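You operate a simulated robot arm through the tools that you are given. There is no shell and no other tool. Be economical: measure what you need, move in short steps, check, and stop when the job is done.

The job below is to be done with a simulated two-armed robot. You get a single attempt, and the scene is never put back.

TASK
Pick up the blue brush from the left end of the mill table with one hand, pass it to the other hand and put it on the right end of the lamp bench.

The check looks at the end state, three seconds after you hand in, the way a careful person would. Anything else that was tipped, shoved, dropped, spilled or broken makes it a failure.

THE ROBOT
Two 6-joint arms with two-finger parallel grippers on one trunk, on a base that drives. Base frame: it is fixed to the floor where the robot stands at the start and does not move with it; the origin is under the middle of the robot, x ahead of it, y to its left, z up; the surface under the hand at the start is at about z = 0.74. Lengths are in m, angles in degrees, forces in N, time in s.
The left shoulder is at the start at [-0.105, 0.177, 0.734], the right one opposite. With the tool pointing down near the work surface each hand reaches from about 0.1 to 0.7 m from the robot's upright axis, wherever it stands, measured 20 degrees to its own side. Places, roughly: right end of the lamp bench (15x20 cm) [-0.62, 1.92, 0.8]. Payload 1.57 kg a hand.
The tool frame of a hand sits at the grasp point between the pads (the TCP): z along the fingers, y along the line on which they close. The tips reach 0.03 m beyond it. Largest opening 0.08 m; finger width 0.017, thickness 0.012; the body of the gripper, 0.04 by 0.082 m, starts 0.08 m behind the TCP.
Orientation is told as [roll, pitch, yaw] about the base's x, y, z axes, in that order, counted from this pose: with the fingers straight down and closing along the base's y, the tool's x points along the base's -x, its y along +y and its z along -z.

THE INTERFACE
- The arms move only by the tool move_arm. It takes "left_commands", "right_commands" or both (then of equal length, played together; a hand with none holds still); each is text: rows parted by semicolons, each of 7 numbers parted by spaces: the opening, from 0 (shut) to 1 (fully open), then the shift along the tool's x, y, z in m, then the turn, a rotation vector about the tool's x, y, z in degrees. In form: grip x y z rx ry rz; .... A call has 1 to 10 rows; each row shifts and turns the commanded pose from where the row before left it, along the tool's axes as they then stand. A row lasts 0.2 s, in which the tool goes at most 0.05 m and 8.6 degrees; a call with a longer step from one row to the next is refused whole, and so is a gripper value outside its range. A pose out of reach is approached as far as the arm can. The call stops where the force on the tool passes 40 N (or 10 N more than at its start, if that is more) or the arm is blocked; 0.2 s more then pass. Each finger travels about 0.072 m/s and halts on what it meets, pressing with about 43 N; the grip force reading is that of the motor and also rises with nothing between the fingers. The clock runs only during rows and for 0.2 s after the last one: add rows that do not move to give the fingers time. It gives the time, the measured TCP pose, the force on the tool (base axes), the opening and the grip force at its end, in the units of the frame above (readings bear some noise), with the torque about the TCP (base axes, N m) and any sound that the robot's microphone picked up.
- Cameras (640 x 400 px; columns grow to the right, rows downward): "scene" is now at [0.0346, 0.0369, 1.4539]; the picture's right is [0.45, -0.89, 0.00], its down [-0.67, -0.34, -0.66] and it looks along [0.59, 0.30, -0.75] (base axes); focal length 253 px, centre (320, 200). "left" rides on the left gripper at [0.072, 0.007, -0.122] in its tool frame; the picture's right is [-0.09, 1.00, 0.00], its down [-0.84, -0.08, -0.54] and it looks along [-0.54, -0.05, 0.84] (tool axes); focal length 238 px, centre (320, 200). "right" rides on the right gripper at [0.072, -0.007, -0.122] in its tool frame; the picture's right is [0.09, 1.00, 0.00], its down [-0.84, 0.08, -0.54] and it looks along [-0.54, 0.05, 0.84] (tool axes); focal length 238 px, centre (320, 200). There is no depth. A picture from a camera that has moved, and an enlarged one, comes with that camera's place and axes in the base frame and with its lens.
- snapshot(camera): a new picture of that camera. It takes no simulated time.
- lift_body(by): slides the trunk up (or, below 0, down) by that many m; the arms and the scene camera ride with it, the base frame stays. It gives what a move gives, with no picture.
- base_move(legs): drives the robot by 1 to 6 legs, each [ahead, left, turn to the left] in m, m and degrees, along the robot's own axes; the way and the turn of a leg run together, so that a leg with both is an arc; at most 1.5 m and 180 degrees a leg. The arms and the cameras ride along, it lands a little off, and it stops where it bumps. It gives what a move gives.
- aim_head(pan, tilt): turns the head with the scene camera to pan (to the left, within 143 degrees either way) and tilt (down, from -29 to 69), counted from straight ahead of the robot. It gives what a move gives.
- enlarge(camera, box): a new picture of the part [left, top, right, bottom] of that camera's present view, enlarged. It takes no simulated time.
- finish_job(): hands the job in; it is judged then, once.

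Work in short steps. Places have to be worked out from the pictures, the camera data and where the tool is seen: move nearer, look again, correct. Check each grasp and each placing, and mend what went wrong. You have 120 turns and 100 pictures in all, those below and enlarged ones among them. Open the grippers and draw the arms clear of the work before you hand the job in, unless the task says otherwise; then end with one line.

The tools are called after "Call:" as a command line: name --argument value ..., lists and objects as JSON in quotes. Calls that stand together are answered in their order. move_arm: Moves the arms, as the interface text tells. Its arguments: {"type":"object","properties":{"left_commands":{"type":"string"},"right_commands":{"type":"string"}},"required":[]} The other tools are called the same way: lift_body (by) slides the trunk up or down; base_move (legs) drives the base; aim_head (pan, tilt) turns the head that bears the scene camera; snapshot (camera) takes a picture; enlarge (camera, box) takes an enlarged picture of a part of a camera's view; finish_job () hands the job in.

At the start:

```text
time_s: 0.0
left_tool_pos: [0.3514, 0.3245, 1.0751]
left_tool_rot: [-0.1, 0.0, 0.0]
left_wrist_force: [-0.1, 1.2, 0.0]
left_wrist_torque: [0.02, 0.0, 0.03]
left_grip_width: 0.0799
left_finger_force: 0.1
right_tool_pos: [0.5309, -0.0359, 1.012]
right_tool_rot: [-0.1, 0.0, 0.0]
right_wrist_force: [0.0, -1.0, -0.7]
right_wrist_torque: [0.01, -0.01, 0.01]
right_grip_width: 0.0803
right_finger_force: 0.1
trunk travel left (down, up): [-0.175, 0.153]
robot x, y, heading: [0.0003, -0.0016, -0.1]
head pan, tilt: [27.0, 48.3]
```

scene: 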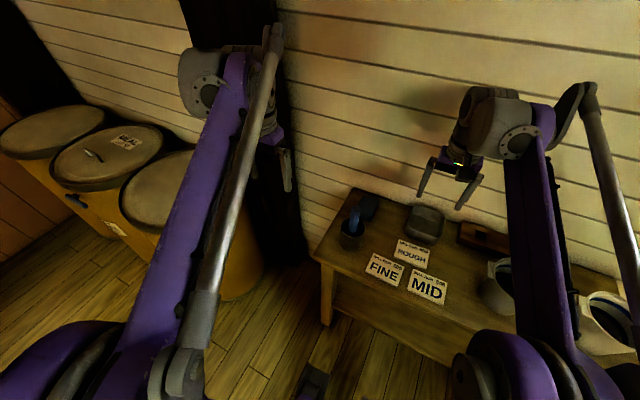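
right: 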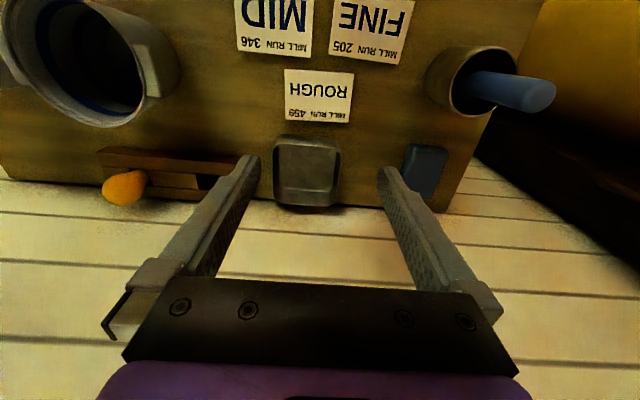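
left: 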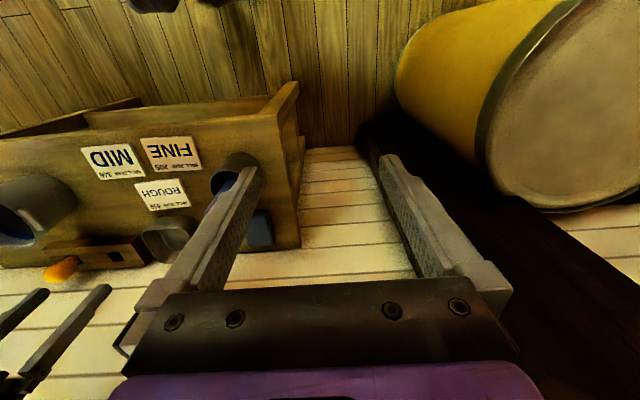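

The left end of the mill table seems to hold a blue-handled object standing in a cup, and a blue block. I'll look closer.

Call:
enlarge --camera "scene" --box '[300, 170, 460, 270]'

Call:
enlarge --camera "right" --box '[380, 20, 580, 220]'

```text
4.00 times, centred on (380, 220) of scene
camera zoom: at [0.0346, 0.0369, 1.4539], right [0.45, -0.89, 0.0], down [-0.67, -0.34, -0.66], along [0.59, 0.3, -0.75], focal length 1010 px, centre (80, 120)
```

zoom: 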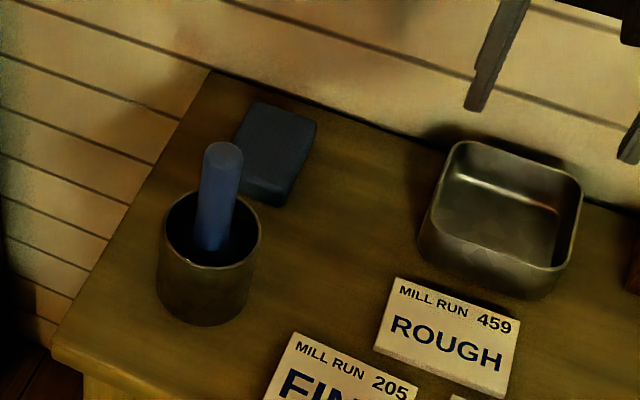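

```text
2.00 times, centred on (480, 120) of right
camera zoom: at [0.4601, -0.0422, 1.1329], right [-0.09, 1.0, 0.0], down [0.84, 0.08, 0.54], along [0.54, 0.05, -0.84], focal length 477 px, centre (0, 360)
```

zoom: 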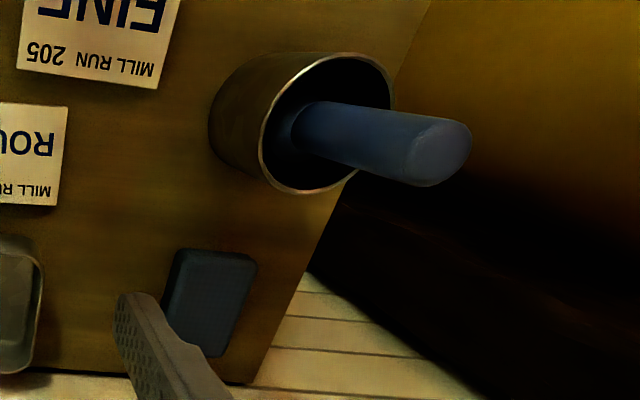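

The blue handle (about 3 cm thick) stands in a cup; its top is near (0.48, 0.153, 0.912), the rim near z 0.826. Before touching it I look over at the lamp bench and the route.

Call:
aim_head --pan 107 --tilt 25

Call:
snapshot --camera "scene"

```text
time_s: 1.5
left_tool_pos: [0.3513, 0.3235, 1.0748]
left_tool_rot: [-0.1, 0.0, 0.0]
left_wrist_force: [-0.3, 0.1, 0.3]
left_wrist_torque: [-0.01, 0.03, 0.0]
left_grip_width: 0.0799
left_finger_force: 0.0
right_tool_pos: [0.5308, -0.0363, 1.0105]
right_tool_rot: [-0.1, 0.0, -0.1]
right_wrist_force: [0.1, -0.1, 0.1]
right_wrist_torque: [-0.04, 0.0, 0.03]
right_grip_width: 0.0801
right_finger_force: 0.1
trunk travel left (down, up): [-0.175, 0.153]
robot x, y, heading: [0.0006, 0.0, 0.1]
head pan, tilt: [107.0, 25.0]
```

```text
94 pictures are left
camera scene: at [-0.0622, 0.0893, 1.4891], right [0.96, 0.29, 0.0], down [0.12, -0.4, -0.91], along [-0.26, 0.87, -0.42], focal length 253 px, centre (320, 200)
```

scene: 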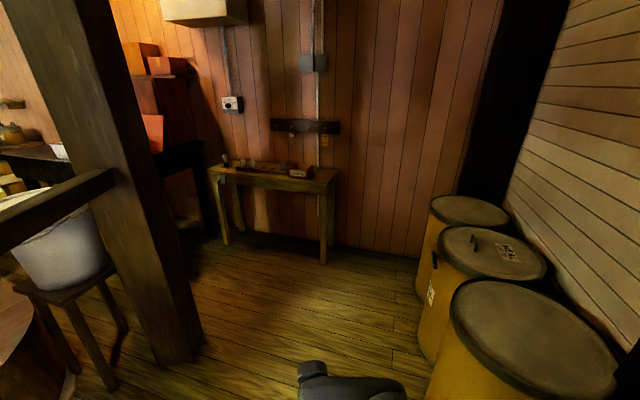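

The lamp bench is straight to the robot's left; I enlarge its top.

Call:
enlarge --camera "scene" --box '[190, 100, 360, 270]'

Call:
enlarge --camera "scene" --box '[200, 145, 350, 205]'

```text
2.35 times, centred on (275, 185) of scene
camera zoom: at [-0.0622, 0.0893, 1.4891], right [0.96, 0.29, 0.0], down [0.12, -0.4, -0.91], along [-0.26, 0.87, -0.42], focal length 594 px, centre (426, 235)
```

zoom: 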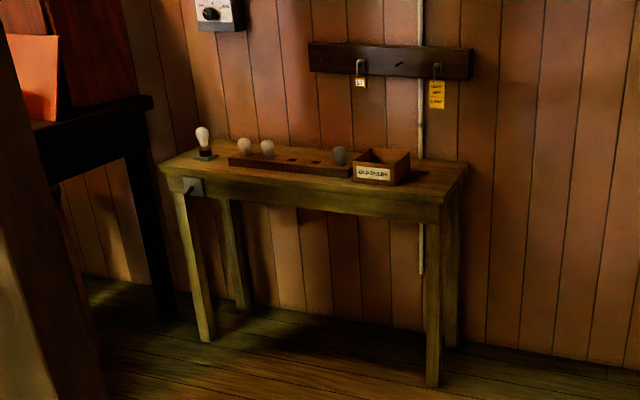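

```text
4.27 times, centred on (275, 175) of scene
camera zoom: at [-0.0622, 0.0893, 1.4891], right [0.96, 0.29, 0.0], down [0.12, -0.4, -0.91], along [-0.26, 0.87, -0.42], focal length 1078 px, centre (512, 307)
```

zoom: 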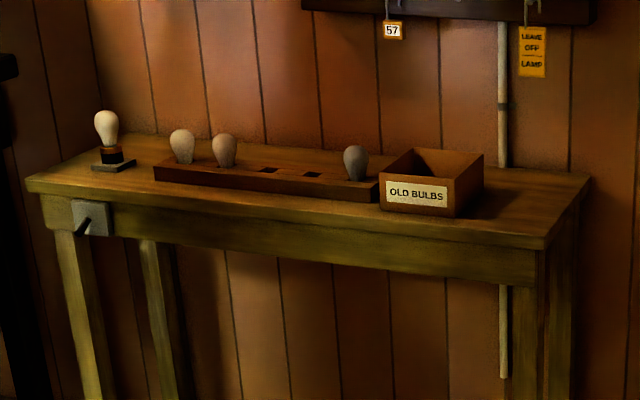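

The right end of the bench, right of the OLD BULBS box, is free. Now I turn the head back, move the left hand over the handle and the right hand aside.

Call:
move_arm --left_commands "1 -0.0215 -0.0283 0.010 0 0 0; 1 -0.0215 -0.0283 0.010 0 0 0; 1 -0.0215 -0.0283 0.010 0 0 0; 1 -0.0215 -0.0283 0.010 0 0 0; 1 -0.0215 -0.0283 0.010 0 0 0; 1 -0.0215 -0.0283 0.010 0 0 0; 1 0 0 0 0 0 0" --right_commands "1 0.01 -0.04 -0.01 0 0 0; 1 0.01 -0.04 -0.01 0 0 0; 1 0.01 -0.04 -0.01 0 0 0; 1 0.01 -0.04 -0.01 0 0 0; 1 0 0 0 0 0 0; 1 0 0 0 0 0 0; 1 0 0 0 0 0 0"

Call:
aim_head --pan 20 --tilt 50

Call:
snapshot --camera "scene"

Call:
snapshot --camera "left"

Call:
snapshot --camera "right"

```text
time_s: 3.1
left_tool_pos: [0.4799, 0.1533, 1.0148]
left_tool_rot: [0.0, 0.0, 0.0]
left_wrist_force: [-0.1, -0.6, -0.3]
left_wrist_torque: [-0.02, -0.03, 0.0]
left_grip_width: 0.0801
left_finger_force: 0.1
right_tool_pos: [0.4902, -0.196, 1.051]
right_tool_rot: [0.0, -0.1, 0.1]
right_wrist_force: [-0.1, -0.3, 0.5]
right_wrist_torque: [0.0, 0.03, 0.04]
right_grip_width: 0.0801
right_finger_force: 0.0
trunk travel left (down, up): [-0.175, 0.153]
robot x, y, heading: [-0.0011, -0.001, 0.0]
head pan, tilt: [107.0, 25.0]
```

```text
time_s: 4.7
left_tool_pos: [0.4794, 0.1541, 1.0141]
left_tool_rot: [0.0, 0.0, 0.0]
left_wrist_force: [1.0, 0.3, 0.3]
left_wrist_torque: [0.0, 0.0, -0.01]
left_grip_width: 0.08
left_finger_force: 0.0
right_tool_pos: [0.4897, -0.1963, 1.0503]
right_tool_rot: [0.0, 0.0, 0.0]
right_wrist_force: [0.4, 0.3, 0.7]
right_wrist_torque: [0.0, 0.01, 0.01]
right_grip_width: 0.08
right_finger_force: 0.1
trunk travel left (down, up): [-0.175, 0.153]
robot x, y, heading: [0.0005, -0.0008, 0.2]
head pan, tilt: [20.0, 50.0]
```

```text
91 pictures are left
camera scene: at [0.037, 0.0276, 1.4516], right [0.34, -0.94, 0.0], down [-0.72, -0.26, -0.64], along [0.6, 0.22, -0.77], focal length 253 px, centre (320, 200)
```

scene: 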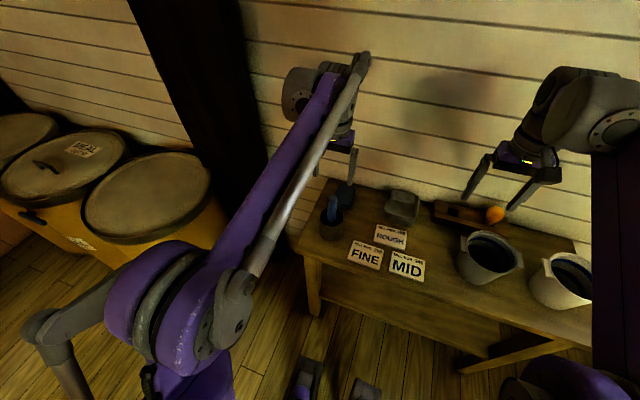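

```text
90 pictures are left
camera left: at [0.4083, 0.1593, 1.1348], right [0.09, 1.0, 0.0], down [0.84, -0.08, 0.54], along [0.54, -0.05, -0.84], focal length 238 px, centre (320, 200)
```

left: 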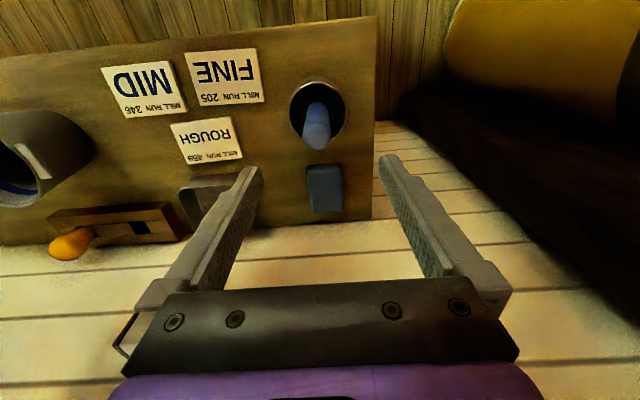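

```text
89 pictures are left
camera right: at [0.4179, -0.2024, 1.1719], right [-0.09, 1.0, 0.0], down [0.84, 0.08, 0.54], along [0.54, 0.05, -0.84], focal length 238 px, centre (320, 200)
```

right: 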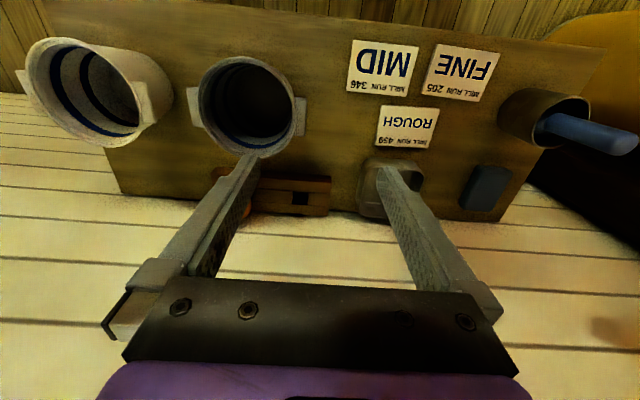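

The handle top reads (0.481, 0.151), nearly upright, so the fingers straddle it. I lower to z ≈ 0.885 with fingers open.

Call:
move_arm --left_commands "1 0 -0.002 0.033 0 0 0; 1 0 -0.001 0.033 0 0 0; 1 0 0 0.033 0 0 0; 1 0 0 0.03 0 0 0; 1 0 0 0 0 0 0"

Call:
snapshot --camera "left"

Call:
enlarge --camera "scene" --box '[280, 140, 440, 240]'

```text
time_s: 5.9
left_tool_pos: [0.4799, 0.1505, 0.8841]
left_tool_rot: [0.0, 0.0, 0.1]
left_wrist_force: [0.1, 0.2, 0.8]
left_wrist_torque: [0.02, 0.0, 0.02]
left_grip_width: 0.0799
left_finger_force: 0.1
right_tool_pos: [0.4884, -0.1955, 1.0498]
right_tool_rot: [-0.1, 0.0, 0.0]
right_wrist_force: [-0.1, 0.6, 0.3]
right_wrist_torque: [-0.01, 0.0, -0.01]
right_grip_width: 0.0799
right_finger_force: 0.1
trunk travel left (down, up): [-0.175, 0.153]
robot x, y, heading: [-0.0025, 0.0004, -0.1]
head pan, tilt: [20.0, 50.0]
```

```text
88 pictures are left
camera left: at [0.4082, 0.1557, 1.0055], right [0.09, 1.0, 0.0], down [0.84, -0.08, 0.54], along [0.54, -0.05, -0.84], focal length 238 px, centre (320, 200)
```

left: 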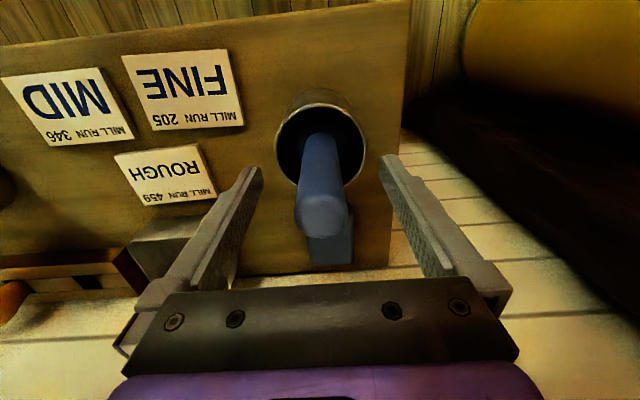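

```text
4.00 times, centred on (360, 190) of scene
camera zoom: at [0.0368, 0.0275, 1.4516], right [0.34, -0.94, 0.0], down [-0.72, -0.26, -0.64], along [0.6, 0.22, -0.77], focal length 1010 px, centre (160, 240)
```

zoom: 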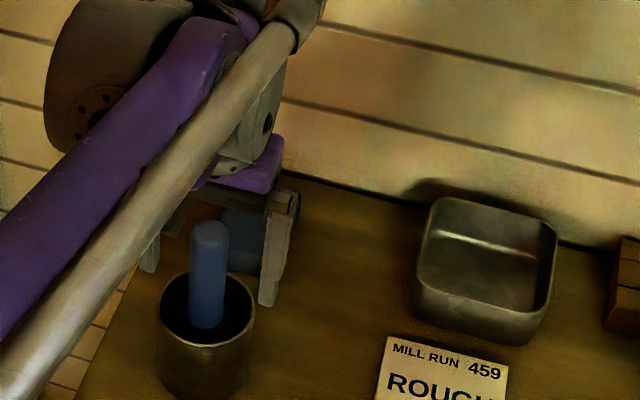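

The TCP projects onto the handle and the handle is centred between the fingers. Closing.

Call:
move_arm --left_commands "0.6 0 0 0 0 0 0; 0.3 0 0 0 0 0 0; 0 0 0 0 0 0 0; 0 0 0 0 0 0 0; 0 0 0 0 0 0 0"

Call:
snapshot --camera "left"

```text
time_s: 7.1
left_tool_pos: [0.4792, 0.151, 0.8849]
left_tool_rot: [0.1, 0.0, -0.1]
left_wrist_force: [1.2, 0.2, -0.1]
left_wrist_torque: [-0.03, -0.01, 0.01]
left_grip_width: 0.0263
left_finger_force: 37.4
right_tool_pos: [0.489, -0.1963, 1.051]
right_tool_rot: [-0.1, 0.0, 0.1]
right_wrist_force: [-0.1, -0.1, -0.7]
right_wrist_torque: [0.0, -0.01, -0.01]
right_grip_width: 0.0799
right_finger_force: 0.1
trunk travel left (down, up): [-0.175, 0.153]
robot x, y, heading: [0.0009, 0.0012, 0.1]
head pan, tilt: [20.0, 50.0]
```

```text
86 pictures are left
camera left: at [0.4084, 0.1557, 1.0057], right [0.09, 1.0, 0.0], down [0.84, -0.08, 0.54], along [0.54, -0.05, -0.84], focal length 238 px, centre (320, 200)
```

left: 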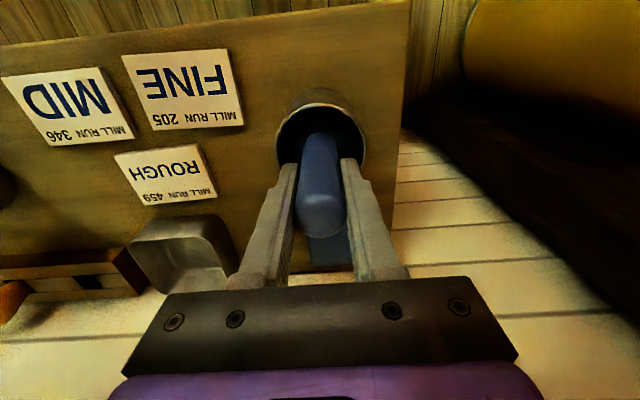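

Gripped at 26 mm. I lift slowly at first, watching the force in case the brush catches the cup.

Call:
move_arm --left_commands "0 0 0 -0.015 0 0 0; 0 0 0 -0.02 0 0 0; 0 0 0 -0.02 0 0 0; 0 0 0 0 0 0 0"

Call:
snapshot --camera "left"

Call:
enlarge --camera "scene" --box '[280, 140, 440, 240]'

```text
time_s: 8.1
left_tool_pos: [0.4814, 0.1494, 0.9401]
left_tool_rot: [0.0, 0.0, 0.0]
left_wrist_force: [-0.8, 0.0, -0.3]
left_wrist_torque: [0.0, -0.03, -0.03]
left_grip_width: 0.0264
left_finger_force: 37.4
right_tool_pos: [0.4897, -0.1966, 1.0503]
right_tool_rot: [0.1, 0.1, 0.1]
right_wrist_force: [0.3, 0.4, -0.3]
right_wrist_torque: [-0.01, 0.0, 0.01]
right_grip_width: 0.0799
right_finger_force: 0.1
trunk travel left (down, up): [-0.175, 0.153]
robot x, y, heading: [-0.001, 0.0037, 0.2]
head pan, tilt: [20.0, 50.0]
```

```text
85 pictures are left
camera left: at [0.4097, 0.1557, 1.0613], right [0.09, 1.0, 0.0], down [0.84, -0.08, 0.54], along [0.54, -0.05, -0.84], focal length 238 px, centre (320, 200)
```

left: 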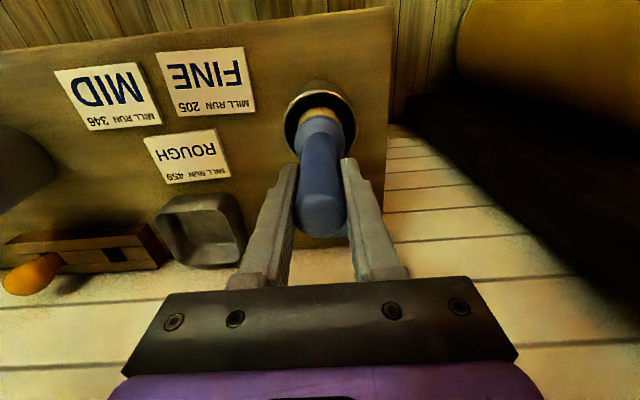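

```text
4.00 times, centred on (360, 190) of scene
camera zoom: at [0.0372, 0.0276, 1.4516], right [0.34, -0.94, 0.0], down [-0.72, -0.26, -0.64], along [0.6, 0.22, -0.77], focal length 1010 px, centre (160, 240)
```

zoom: 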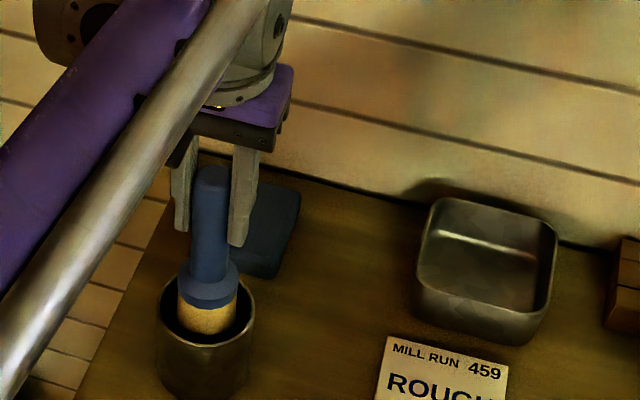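

The brush is out with its bristles below, the cup has stayed put. Lift further until it clears.

Call:
move_arm --left_commands "0 0 0 -0.03 0 0 0; 0 0 0 -0.04 0 0 0; 0 0 0 -0.04 0 0 0; 0 0 0 -0.04 0 0 0; 0 0 0 0 0 0 0"

Call:
snapshot --camera "scene"

Call:
snapshot --camera "right"

```text
time_s: 9.3
left_tool_pos: [0.4825, 0.1505, 1.088]
left_tool_rot: [0.0, 0.0, 0.0]
left_wrist_force: [-0.7, 0.5, -0.7]
left_wrist_torque: [-0.03, 0.0, -0.03]
left_grip_width: 0.0266
left_finger_force: 37.1
right_tool_pos: [0.4885, -0.1971, 1.0502]
right_tool_rot: [0.0, 0.0, 0.0]
right_wrist_force: [-0.1, 0.0, -1.0]
right_wrist_torque: [0.0, -0.01, -0.02]
right_grip_width: 0.0801
right_finger_force: 0.0
trunk travel left (down, up): [-0.175, 0.153]
robot x, y, heading: [0.0028, 0.0016, -0.1]
head pan, tilt: [20.0, 50.0]
```

```text
83 pictures are left
camera scene: at [0.0369, 0.0276, 1.4516], right [0.34, -0.94, 0.0], down [-0.72, -0.26, -0.64], along [0.6, 0.22, -0.77], focal length 253 px, centre (320, 200)
```

scene: 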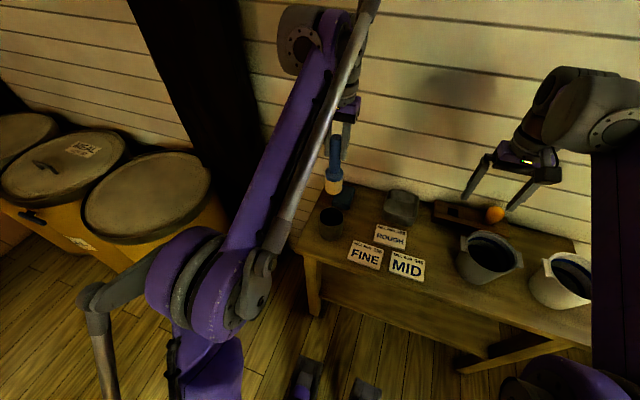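

```text
82 pictures are left
camera right: at [0.4178, -0.2023, 1.1719], right [-0.09, 1.0, 0.0], down [0.84, 0.08, 0.54], along [0.54, 0.05, -0.84], focal length 238 px, centre (320, 200)
```

right: 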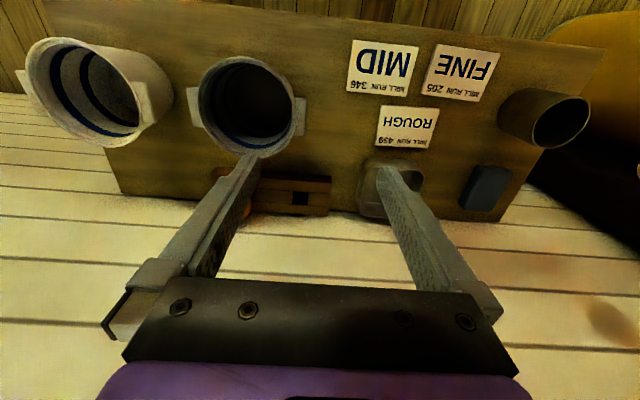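

The brush is clear. For the handover I will point the left gripper forward (brush horizontal along +x) so the right hand, pointing straight down, can grip the handle in front of the left fingertips. First: move in/back and start pitching.

Call:
move_arm --left_commands "0 0.03 -0.03 -0.0075 0 0 0; 0 0.03 -0.03 -0.0075 0 0 0; 0 0.03 -0.03 -0.0075 0 0 0; 0 0.03 -0.03 -0.0075 0 0 0; 0 0 0 0 0 -8.5 0; 0 0 0 0 0 -8.5 0; 0 0 0 0 0 -8.5 0; 0 0 0 0 0 -8.5 0; 0 0 0 0 0 0 0"

Call:
snapshot --camera "scene"

```text
time_s: 11.3
left_tool_pos: [0.3631, 0.031, 1.1195]
left_tool_rot: [0.0, -34.1, 0.0]
left_wrist_force: [-0.1, 0.3, -1.5]
left_wrist_torque: [0.03, 0.01, -0.04]
left_grip_width: 0.0265
left_finger_force: 37.4
right_tool_pos: [0.4911, -0.1956, 1.051]
right_tool_rot: [0.0, 0.0, 0.0]
right_wrist_force: [0.5, 0.8, -0.2]
right_wrist_torque: [-0.01, 0.01, 0.02]
right_grip_width: 0.0799
right_finger_force: 0.0
trunk travel left (down, up): [-0.175, 0.153]
robot x, y, heading: [0.0021, -0.0006, 0.1]
head pan, tilt: [20.0, 50.0]
```

```text
81 pictures are left
camera scene: at [0.0376, 0.0273, 1.4516], right [0.34, -0.94, 0.0], down [-0.72, -0.26, -0.64], along [0.6, 0.22, -0.77], focal length 253 px, centre (320, 200)
```

scene: 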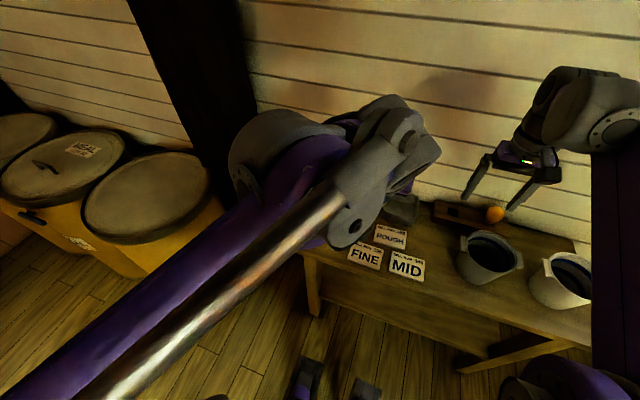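

Pitching works as expected; continue to about -85°.

Call:
move_arm --left_commands "0 0 0 0 0 -8.5 0; 0 0 0 0 0 -8.5 0; 0 0 0 0 0 -8.5 0; 0 0 0 0 0 -8.5 0; 0 0 0 0 0 -8.5 0; 0 0 0 0 0 -8.5 0; 0 0 0 0 0 0 0"

Call:
snapshot --camera "scene"

Call:
snapshot --camera "right"

Call:
snapshot --camera "left"

```text
time_s: 12.9
left_tool_pos: [0.3601, 0.0302, 1.1196]
left_tool_rot: [-0.3, -85.1, 0.1]
left_wrist_force: [0.8, -0.4, -0.5]
left_wrist_torque: [0.01, 0.0, 0.01]
left_grip_width: 0.0003
left_finger_force: 21.5
right_tool_pos: [0.4895, -0.1958, 1.0502]
right_tool_rot: [0.0, 0.1, 0.1]
right_wrist_force: [0.1, -1.0, -0.5]
right_wrist_torque: [-0.03, -0.03, -0.03]
right_grip_width: 0.0801
right_finger_force: 0.0
trunk travel left (down, up): [-0.175, 0.153]
robot x, y, heading: [-0.001, 0.0013, 0.1]
head pan, tilt: [20.0, 50.0]
```

```text
80 pictures are left
camera scene: at [0.037, 0.0275, 1.4516], right [0.34, -0.94, 0.0], down [-0.72, -0.26, -0.64], along [0.6, 0.22, -0.77], focal length 253 px, centre (320, 200)
```

scene: 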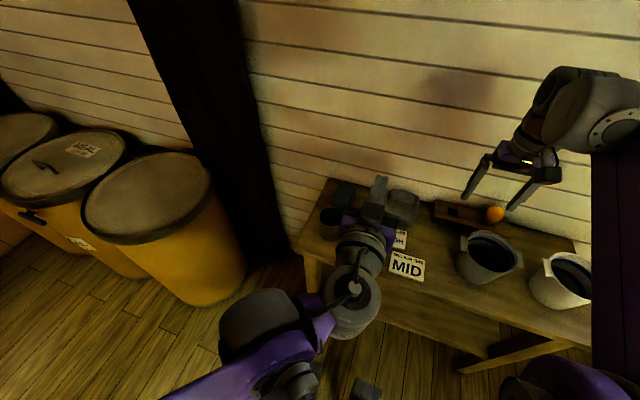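

```text
79 pictures are left
camera right: at [0.4179, -0.2024, 1.1719], right [-0.09, 1.0, 0.0], down [0.84, 0.08, 0.54], along [0.54, 0.05, -0.84], focal length 238 px, centre (320, 200)
```

right: 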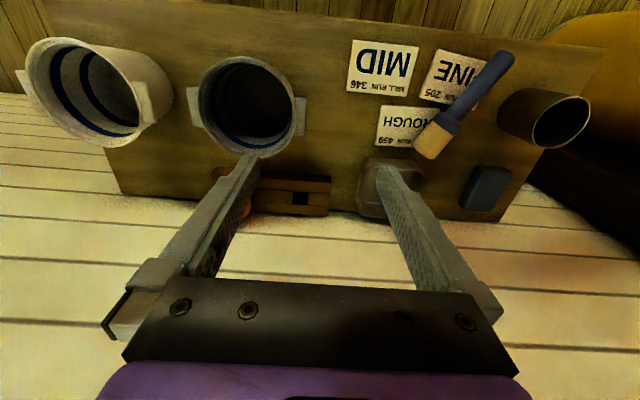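

```text
78 pictures are left
camera left: at [0.2338, 0.0367, 1.0575], right [0.01, 1.0, 0.09], down [-0.47, -0.08, 0.88], along [0.88, -0.05, 0.47], focal length 238 px, centre (320, 200)
```

left: 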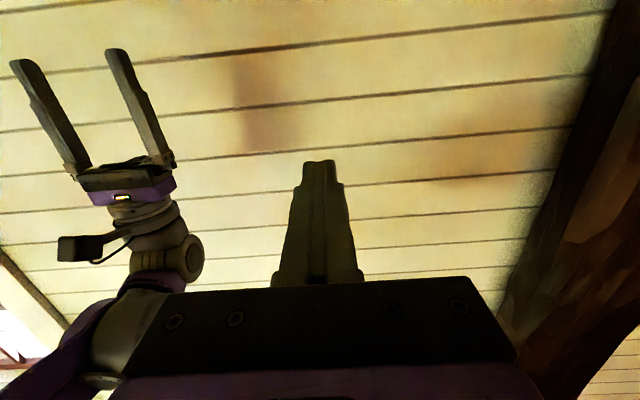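

The brush slipped out while pitching and landed on the table, lying on the cards at roughly (0.41,0.085)→(0.56,0.005); the cards appear unmoved. I'll rotate the left hand back to straight down and look carefully.

Call:
move_arm --left_commands "0 0 0 0 0 8.5 0; 0 0 0 0 0 8.5 0; 0 0 0 0 0 8.5 0; 0 0 0 0 0 8.5 0; 0 0 0 0 0 8.5 0; 0.3 0 0 0 0 8.5 0; 0.6 0 0 0 0 8.5 0; 1 0 0 0 0 8.5 0; 1 0 0 0 0 8.5 0; 1 0 0 0 0 8.5 0"

Call:
snapshot --camera "scene"

Call:
snapshot --camera "left"

Call:
enlarge --camera "right" --box '[340, 20, 540, 220]'

```text
time_s: 15.1
left_tool_pos: [0.3621, 0.0305, 1.1186]
left_tool_rot: [0.1, 0.1, 0.0]
left_wrist_force: [-0.1, -0.2, 0.8]
left_wrist_torque: [0.0, -0.01, 0.01]
left_grip_width: 0.08
left_finger_force: 0.1
right_tool_pos: [0.4912, -0.1972, 1.0501]
right_tool_rot: [0.0, 0.0, 0.0]
right_wrist_force: [-0.4, -0.1, 0.0]
right_wrist_torque: [0.01, 0.0, 0.0]
right_grip_width: 0.0798
right_finger_force: 0.0
trunk travel left (down, up): [-0.175, 0.153]
robot x, y, heading: [0.0035, 0.0008, 0.0]
head pan, tilt: [20.0, 50.0]
```

```text
77 pictures are left
camera scene: at [0.0381, 0.0273, 1.4516], right [0.34, -0.94, 0.0], down [-0.72, -0.26, -0.64], along [0.6, 0.22, -0.77], focal length 253 px, centre (320, 200)
```

scene: 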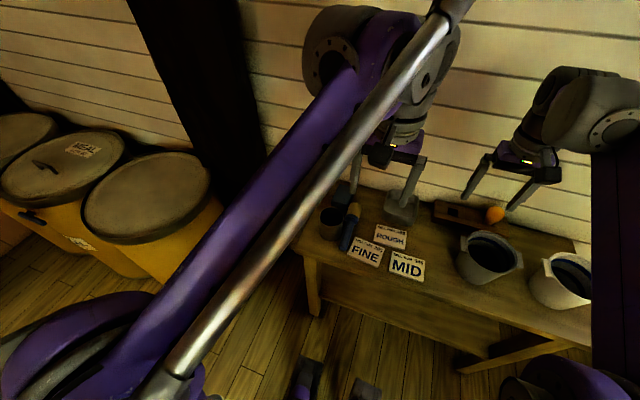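

```text
76 pictures are left
camera left: at [0.2909, 0.0363, 1.2408], right [0.09, 1.0, 0.0], down [0.84, -0.08, 0.54], along [0.54, -0.05, -0.84], focal length 238 px, centre (320, 200)
```

left: 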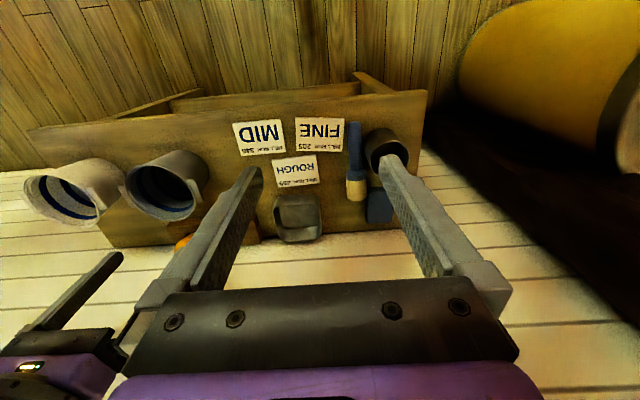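

```text
2.00 times, centred on (440, 120) of right
camera zoom: at [0.4188, -0.2025, 1.1715], right [-0.09, 1.0, 0.0], down [0.84, 0.08, 0.54], along [0.54, 0.05, -0.84], focal length 477 px, centre (80, 360)
```

zoom: 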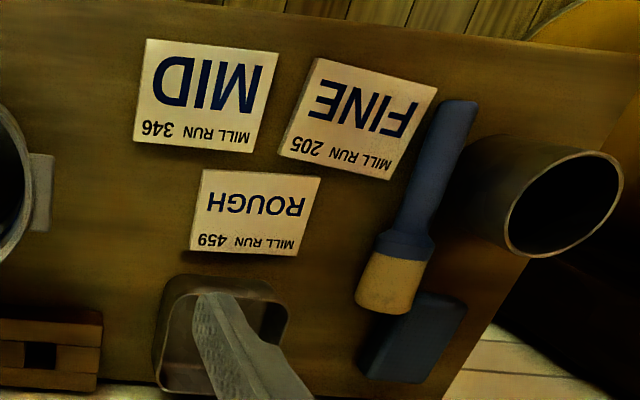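

It has now come to rest along +x between the FINE card and the cup, with handle end ≈(0.428,0.093) and bristle tip ≈(0.60,0.102). The handle is too close to the cup, so I'll grip the collar at x≈0.535 with the right hand (between cup and block). First the left hand goes aside and the right hand over it.

Call:
move_arm --left_commands "1 0.005 0.045 -0.005 0 0 0; 1 0.005 0.045 -0.005 0 0 0; 1 0.005 0.045 -0.005 0 0 0; 1 0.005 0.045 -0.005 0 0 0; 1 0.005 0.045 -0.005 0 0 0; 1 0.005 0.045 -0.005 0 0 0; 1 0.005 0.045 -0.005 0 0 0; 1 0 0 0 0 0 0; 1 0 0 0 0 0 0; 1 0 0 0 0 0 0" --right_commands "1 0 0 0 0 0 0; 1 0 0 0 0 0 0; 1 -0.005 0.04 0 0 0 0; 1 -0.005 0.04 0 0 0 0; 1 -0.005 0.04 0 0 0 0; 1 -0.005 0.04 0 0 0 0; 1 -0.005 0.04 0 0 0 0; 1 -0.005 0.04 0 0 0 0; 1 -0.005 0.04 0 0 0 0; 1 -0.005 0.017 0 0 0 0"

Call:
snapshot --camera "right"

Call:
snapshot --camera "scene"

```text
time_s: 17.3
left_tool_pos: [0.3266, 0.3469, 1.156]
left_tool_rot: [0.0, 0.0, 0.0]
left_wrist_force: [-0.4, -0.4, 0.6]
left_wrist_torque: [0.04, 0.04, 0.0]
left_grip_width: 0.0798
left_finger_force: 0.1
right_tool_pos: [0.5049, 0.0844, 1.0324]
right_tool_rot: [0.0, -0.1, 0.0]
right_wrist_force: [0.7, -0.7, -0.1]
right_wrist_torque: [0.01, -0.02, -0.03]
right_grip_width: 0.0802
right_finger_force: 0.1
right hand out of reach, approached as far as the arm can: row 8, 9, 10
trunk travel left (down, up): [-0.175, 0.153]
robot x, y, heading: [0.0026, 0.001, 0.1]
head pan, tilt: [20.0, 50.0]
```

```text
74 pictures are left
camera right: at [0.4345, 0.0779, 1.1533], right [-0.09, 1.0, 0.0], down [0.84, 0.08, 0.54], along [0.54, 0.05, -0.84], focal length 238 px, centre (320, 200)
```

right: 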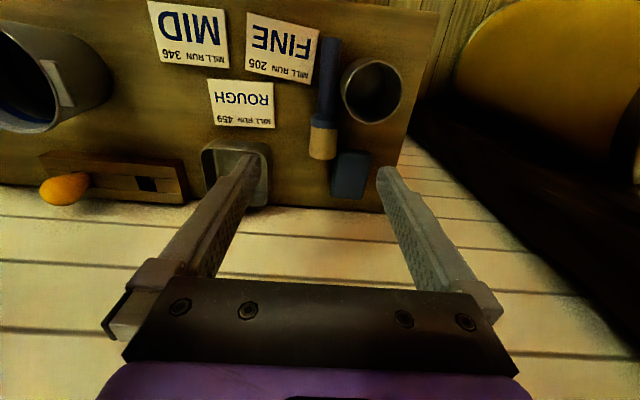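

```text
73 pictures are left
camera scene: at [0.0372, 0.0271, 1.4516], right [0.34, -0.94, 0.0], down [-0.72, -0.26, -0.64], along [0.6, 0.22, -0.77], focal length 253 px, centre (320, 200)
```

scene: 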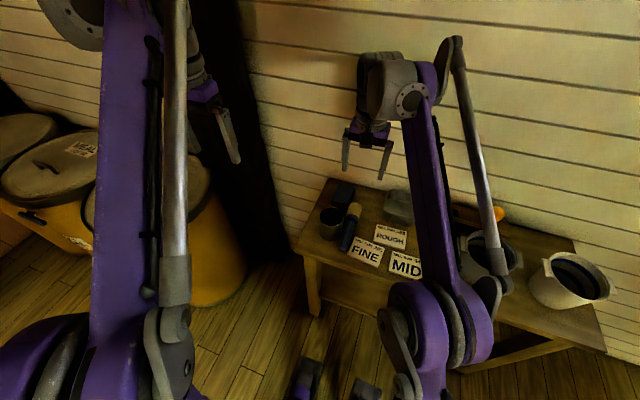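

Brush axis is at y≈0.094, collar x≈0.525–0.546. I lower the right hand halfway and check its actual pose.

Call:
move_arm --right_commands "0.9 -0.003 -0.002 0.04 0 0 0; 0.9 -0.003 -0.002 0.04 0 0 0; 0.9 -0.003 -0.002 0.04 0 0 0; 0.9 0 0 0.03 0 0 0; 0.9 0 0 0 0 0 0"

Call:
snapshot --camera "right"

```text
time_s: 18.5
left_tool_pos: [0.3269, 0.3489, 1.1559]
left_tool_rot: [0.0, 0.0, 0.0]
left_wrist_force: [-0.1, 0.0, -0.7]
left_wrist_torque: [0.02, -0.01, 0.0]
left_grip_width: 0.0798
left_finger_force: 0.0
right_tool_pos: [0.5152, 0.0782, 0.8845]
right_tool_rot: [0.1, 0.1, -0.1]
right_wrist_force: [-0.3, -0.4, 0.2]
right_wrist_torque: [0.01, 0.0, 0.01]
right_grip_width: 0.0721
right_finger_force: 0.0
trunk travel left (down, up): [-0.175, 0.153]
robot x, y, heading: [0.0008, -0.002, -0.2]
head pan, tilt: [20.0, 50.0]
```

```text
72 pictures are left
camera right: at [0.4436, 0.072, 1.0042], right [-0.09, 1.0, 0.0], down [0.84, 0.08, 0.54], along [0.54, 0.05, -0.84], focal length 238 px, centre (320, 200)
```

right: 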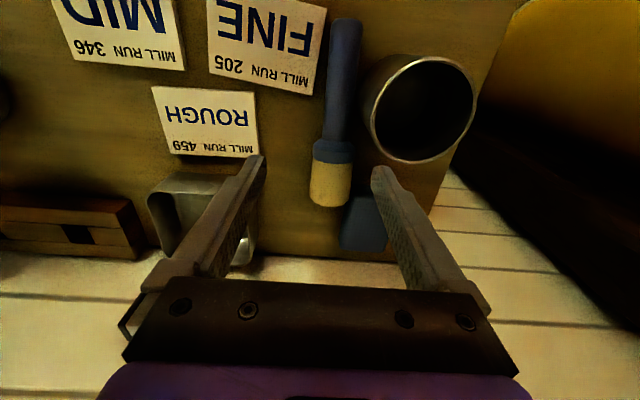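

Collar is at ≈(0.537,0.095). I shift by (+0.023,+0.017) while descending a bit.

Call:
move_arm --right_commands "0.9 -0.012 0.009 0.015 0 0 0; 0.9 -0.012 0.008 0.015 0 0 0; 0.9 0 0 0.01 0 0 0; 0.9 0 0 0 0 0 0"

Call:
snapshot --camera "right"

Call:
enlarge --camera "scene" --box '[280, 140, 440, 240]'

```text
time_s: 19.5
left_tool_pos: [0.3277, 0.3474, 1.1562]
left_tool_rot: [0.0, 0.0, 0.1]
left_wrist_force: [-0.3, 0.4, -0.4]
left_wrist_torque: [0.0, -0.01, 0.01]
left_grip_width: 0.0801
left_finger_force: 0.0
right_tool_pos: [0.5377, 0.0948, 0.8442]
right_tool_rot: [0.0, 0.1, 0.0]
right_wrist_force: [0.1, 1.0, 0.3]
right_wrist_torque: [0.0, 0.04, -0.02]
right_grip_width: 0.0724
right_finger_force: 0.0
trunk travel left (down, up): [-0.175, 0.153]
robot x, y, heading: [-0.0008, -0.0005, 0.2]
head pan, tilt: [20.0, 50.0]
```

```text
71 pictures are left
camera right: at [0.4665, 0.088, 0.9647], right [-0.09, 1.0, 0.0], down [0.84, 0.08, 0.54], along [0.54, 0.05, -0.84], focal length 238 px, centre (320, 200)
```

right: 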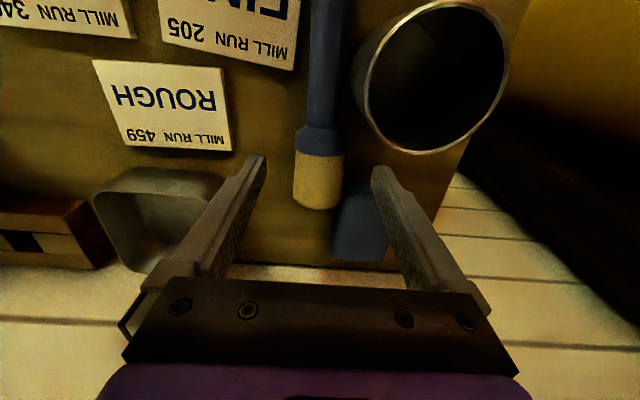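

```text
4.00 times, centred on (360, 190) of scene
camera zoom: at [0.0371, 0.0276, 1.4516], right [0.34, -0.94, 0.0], down [-0.72, -0.26, -0.64], along [0.6, 0.22, -0.77], focal length 1010 px, centre (160, 240)
```

zoom: 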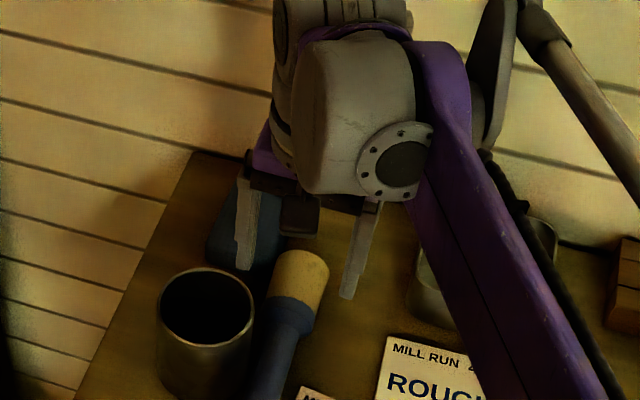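

Fingers straddle the collar and clear the cup and block. Lowering to z ≈ 0.783.

Call:
move_arm --right_commands "0.9 -0.002 0 0.03 0 0 0; 0.9 0 0 0.02 0 0 0; 0.9 0 0 0.011 0 0 0; 0.9 0 0 0 0 0 0"

Call:
snapshot --camera "right"

Call:
enlarge --camera "scene" --box '[280, 140, 440, 240]'

```text
time_s: 20.5
left_tool_pos: [0.3278, 0.3482, 1.1556]
left_tool_rot: [0.0, -0.1, 0.1]
left_wrist_force: [-0.7, -0.3, 0.3]
left_wrist_torque: [0.03, 0.0, -0.02]
left_grip_width: 0.0803
left_finger_force: 0.0
right_tool_pos: [0.5403, 0.0933, 0.7815]
right_tool_rot: [0.0, 0.0, 0.0]
right_wrist_force: [-0.3, 0.0, -0.3]
right_wrist_torque: [-0.01, -0.01, -0.01]
right_grip_width: 0.0721
right_finger_force: 0.0
trunk travel left (down, up): [-0.175, 0.153]
robot x, y, heading: [0.0015, -0.0002, 0.1]
head pan, tilt: [20.0, 50.0]
```

```text
69 pictures are left
camera right: at [0.4692, 0.0868, 0.9028], right [-0.09, 1.0, 0.0], down [0.84, 0.08, 0.54], along [0.54, 0.05, -0.84], focal length 238 px, centre (320, 200)
```

right: 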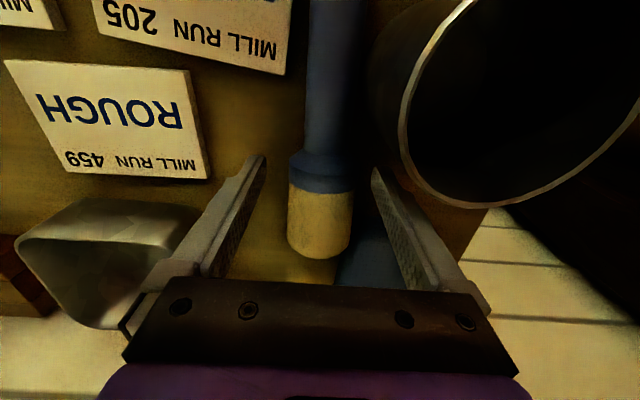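

```text
4.00 times, centred on (360, 190) of scene
camera zoom: at [0.0369, 0.0275, 1.4516], right [0.34, -0.94, 0.0], down [-0.72, -0.26, -0.64], along [0.6, 0.22, -0.77], focal length 1010 px, centre (160, 240)
```

zoom: 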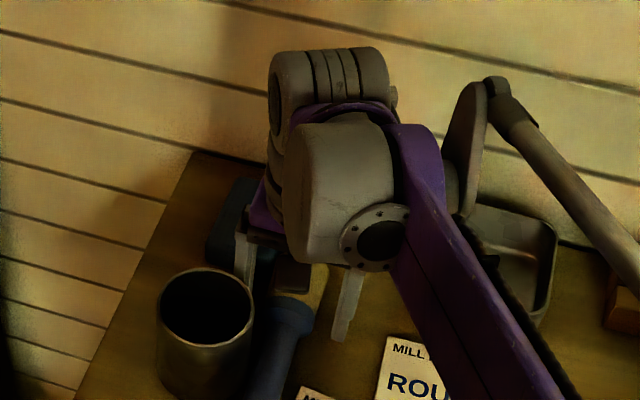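

Collar centre is x≈0.533; I shift back 6 mm, lower 4 mm more, and close.

Call:
move_arm --right_commands "0.9 0.006 0 0.004 0 0 0; 0.9 0 0 0 0 0 0; 0.6 0 0 0 0 0 0; 0.4 0 0 0 0 0 0; 0 0 0 0 0 0 0; 0 0 0 0 0 0 0; 0 0 0 0 0 0 0"

Call:
snapshot --camera "right"

```text
time_s: 22.1
left_tool_pos: [0.3291, 0.3483, 1.1556]
left_tool_rot: [0.0, -0.1, -0.1]
left_wrist_force: [0.9, 0.5, -0.3]
left_wrist_torque: [0.01, -0.03, 0.01]
left_grip_width: 0.0801
left_finger_force: 0.1
right_tool_pos: [0.5358, 0.0938, 0.7777]
right_tool_rot: [0.0, -0.1, -0.1]
right_wrist_force: [-0.3, -0.3, 0.4]
right_wrist_torque: [-0.02, 0.0, 0.01]
right_grip_width: 0.0444
right_finger_force: 43.1
trunk travel left (down, up): [-0.175, 0.153]
robot x, y, heading: [0.0003, -0.0035, 0.2]
head pan, tilt: [20.0, 50.0]
```

```text
67 pictures are left
camera right: at [0.4628, 0.0871, 0.8989], right [-0.09, 1.0, 0.0], down [0.84, 0.08, 0.54], along [0.54, 0.05, -0.84], focal length 238 px, centre (320, 200)
```

right: 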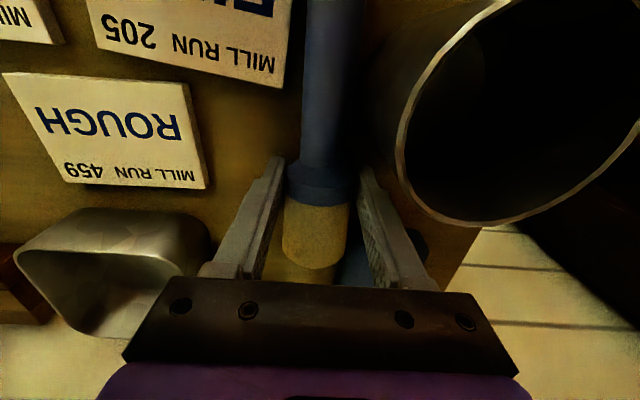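

Collar gripped (44 mm, 43 N). Lift straight up slowly.

Call:
move_arm --right_commands "0 0 0 -0.01 0 0 0; 0 0 0 -0.015 0 0 0; 0 0 0 -0.02 0 0 0; 0 0 0 -0.02 0 0 0; 0 0 0 -0.02 0 0 0; 0 0 0 0 0 0 0"

Call:
snapshot --camera "right"

Call:
snapshot --camera "left"

```text
time_s: 23.5
left_tool_pos: [0.3281, 0.3467, 1.1551]
left_tool_rot: [0.0, 0.0, 0.0]
left_wrist_force: [0.4, 0.1, 0.3]
left_wrist_torque: [0.01, 0.0, -0.04]
left_grip_width: 0.08
left_finger_force: 0.0
right_tool_pos: [0.5334, 0.0943, 0.8635]
right_tool_rot: [0.0, 0.1, -0.1]
right_wrist_force: [0.6, 0.9, -1.7]
right_wrist_torque: [0.0, 0.02, -0.01]
right_grip_width: 0.0445
right_finger_force: 43.2
trunk travel left (down, up): [-0.175, 0.153]
robot x, y, heading: [-0.0042, 0.0009, 0.1]
head pan, tilt: [20.0, 50.0]
```

```text
66 pictures are left
camera right: at [0.4631, 0.0873, 0.9852], right [-0.09, 1.0, 0.0], down [0.84, 0.08, 0.54], along [0.54, 0.05, -0.84], focal length 238 px, centre (320, 200)
```

right: 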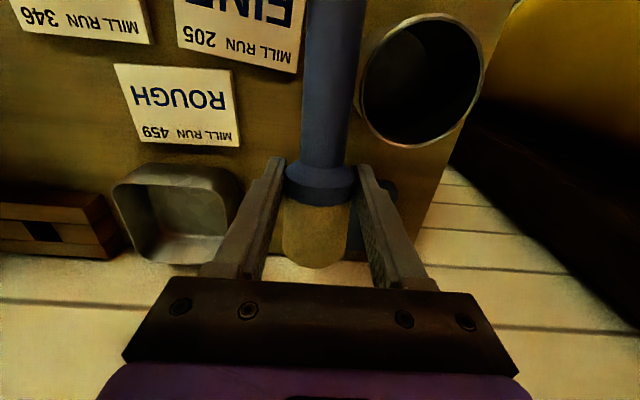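

```text
65 pictures are left
camera left: at [0.2555, 0.3533, 1.2769], right [0.09, 1.0, 0.0], down [0.84, -0.08, 0.54], along [0.54, -0.05, -0.84], focal length 238 px, centre (320, 200)
```

left: 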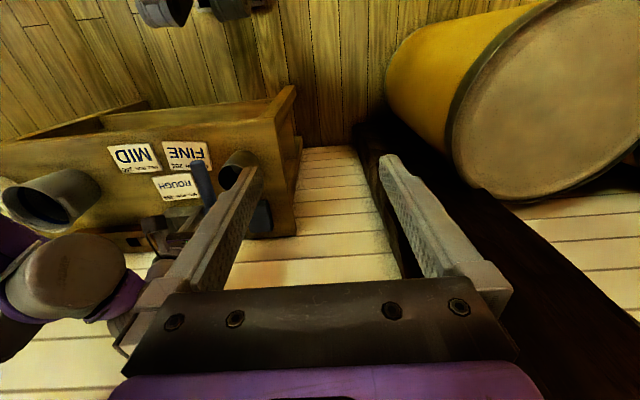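

The brush is held level near its balance point. Now I bring the right hand up and in to about (0.42, 0.02, 1.02) and yaw it -43° so the handle points to the left hand.

Call:
move_arm --right_commands "0 0.008 0 -0.04 0 0 0; 0 0.02 -0.015 -0.035 0 0 0; 0 0.028 -0.02 -0.03 0 0 0; 0 0.028 -0.02 -0.027 0 0 0; 0 0.028 -0.02 -0.025 0 0 0; 0 0 0 0 0 0 8.5; 0 0 0 0 0 0 8.5; 0 0 0 0 0 0 8.5; 0 0 0 0 0 0 8.5; 0 0 0 0 0 0 8.5"

Call:
snapshot --camera "scene"

Call:
snapshot --camera "right"

Call:
snapshot --camera "left"

```text
time_s: 25.7
left_tool_pos: [0.3282, 0.3486, 1.1563]
left_tool_rot: [0.0, 0.0, 0.0]
left_wrist_force: [0.0, -0.2, -0.2]
left_wrist_torque: [0.01, 0.02, 0.01]
left_grip_width: 0.0801
left_finger_force: 0.0
right_tool_pos: [0.4225, 0.0206, 1.0207]
right_tool_rot: [0.1, 0.1, -42.5]
right_wrist_force: [0.4, -0.8, -1.2]
right_wrist_torque: [-0.02, -0.04, -0.04]
right_grip_width: 0.0446
right_finger_force: 43.1
trunk travel left (down, up): [-0.175, 0.153]
robot x, y, heading: [-0.0004, 0.0019, -0.1]
head pan, tilt: [20.0, 50.0]
```

```text
64 pictures are left
camera scene: at [0.0371, 0.0275, 1.4516], right [0.34, -0.94, 0.0], down [-0.72, -0.26, -0.64], along [0.6, 0.22, -0.77], focal length 253 px, centre (320, 200)
```

scene: 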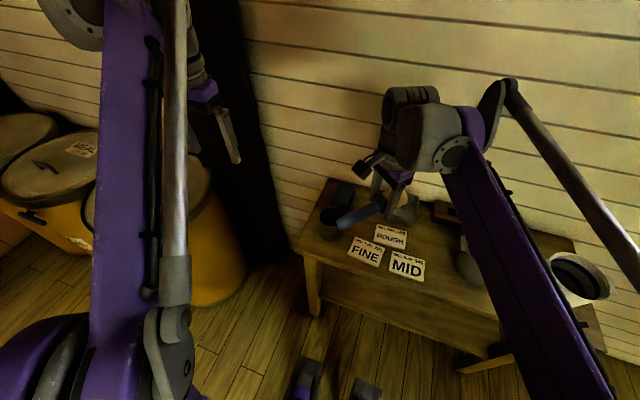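

```text
63 pictures are left
camera right: at [0.3654, 0.0636, 1.1419], right [0.61, 0.79, 0.0], down [0.67, -0.51, 0.54], along [0.43, -0.33, -0.84], focal length 238 px, centre (320, 200)
```

right: 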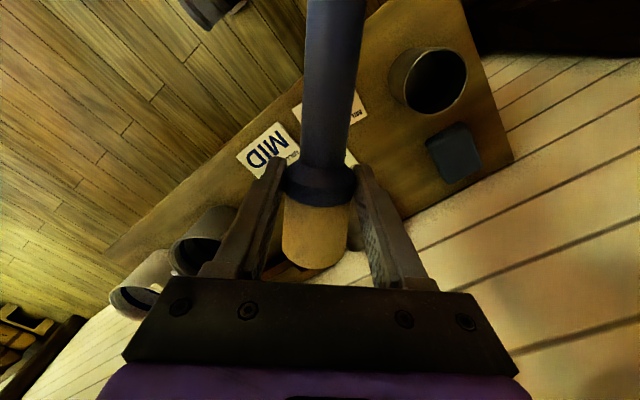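

```text
62 pictures are left
camera left: at [0.2554, 0.3533, 1.2769], right [0.09, 1.0, 0.0], down [0.84, -0.08, 0.54], along [0.54, -0.05, -0.84], focal length 238 px, centre (320, 200)
```

left: 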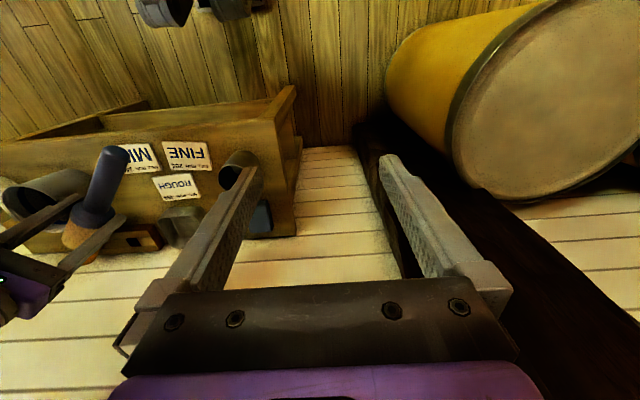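

Handle end is where I expect ((0.343,0.089,1.00)), so the brush is level along the right tool's x. Now I orient the left hand: yaw -42.5°, then pitch 42.5° forward.

Call:
move_arm --left_commands "1 0 0 0 0 0 8.5; 1 0 0 0 0 0 8.5; 1 0 0 0 0 0 8.5; 1 0 0 0 0 0 8.5; 1 0 0 0 0 0 8.5; 1 0 0 0 0 -8.5 0; 1 0 0 0 0 -8.5 0; 1 0 0 0 0 -8.5 0; 1 0 0 0 0 -8.5 0; 1 0 0 0 0 -8.5 0"

Call:
snapshot --camera "left"

```text
time_s: 27.9
left_tool_pos: [0.3255, 0.3456, 1.1563]
left_tool_rot: [0.1, -42.6, -42.6]
left_wrist_force: [-0.2, 0.7, -0.6]
left_wrist_torque: [-0.01, 0.0, -0.01]
left_grip_width: 0.08
left_finger_force: 0.0
right_tool_pos: [0.4217, 0.0197, 1.0193]
right_tool_rot: [0.0, 0.1, -42.5]
right_wrist_force: [0.2, 0.4, -0.7]
right_wrist_torque: [-0.02, 0.0, 0.0]
right_grip_width: 0.0445
right_finger_force: 43.4
trunk travel left (down, up): [-0.175, 0.153]
robot x, y, heading: [-0.003, 0.0013, -0.0]
head pan, tilt: [20.0, 50.0]
```

```text
61 pictures are left
camera left: at [0.2313, 0.4409, 1.1953], right [0.72, 0.69, 0.06], down [0.13, -0.23, 0.97], along [0.68, -0.69, -0.25], focal length 238 px, centre (320, 200)
```

left: 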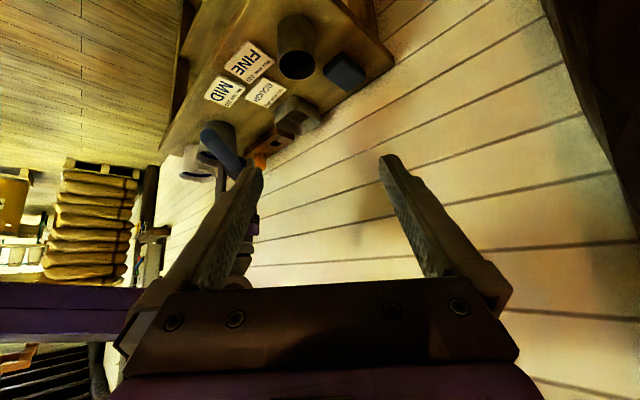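

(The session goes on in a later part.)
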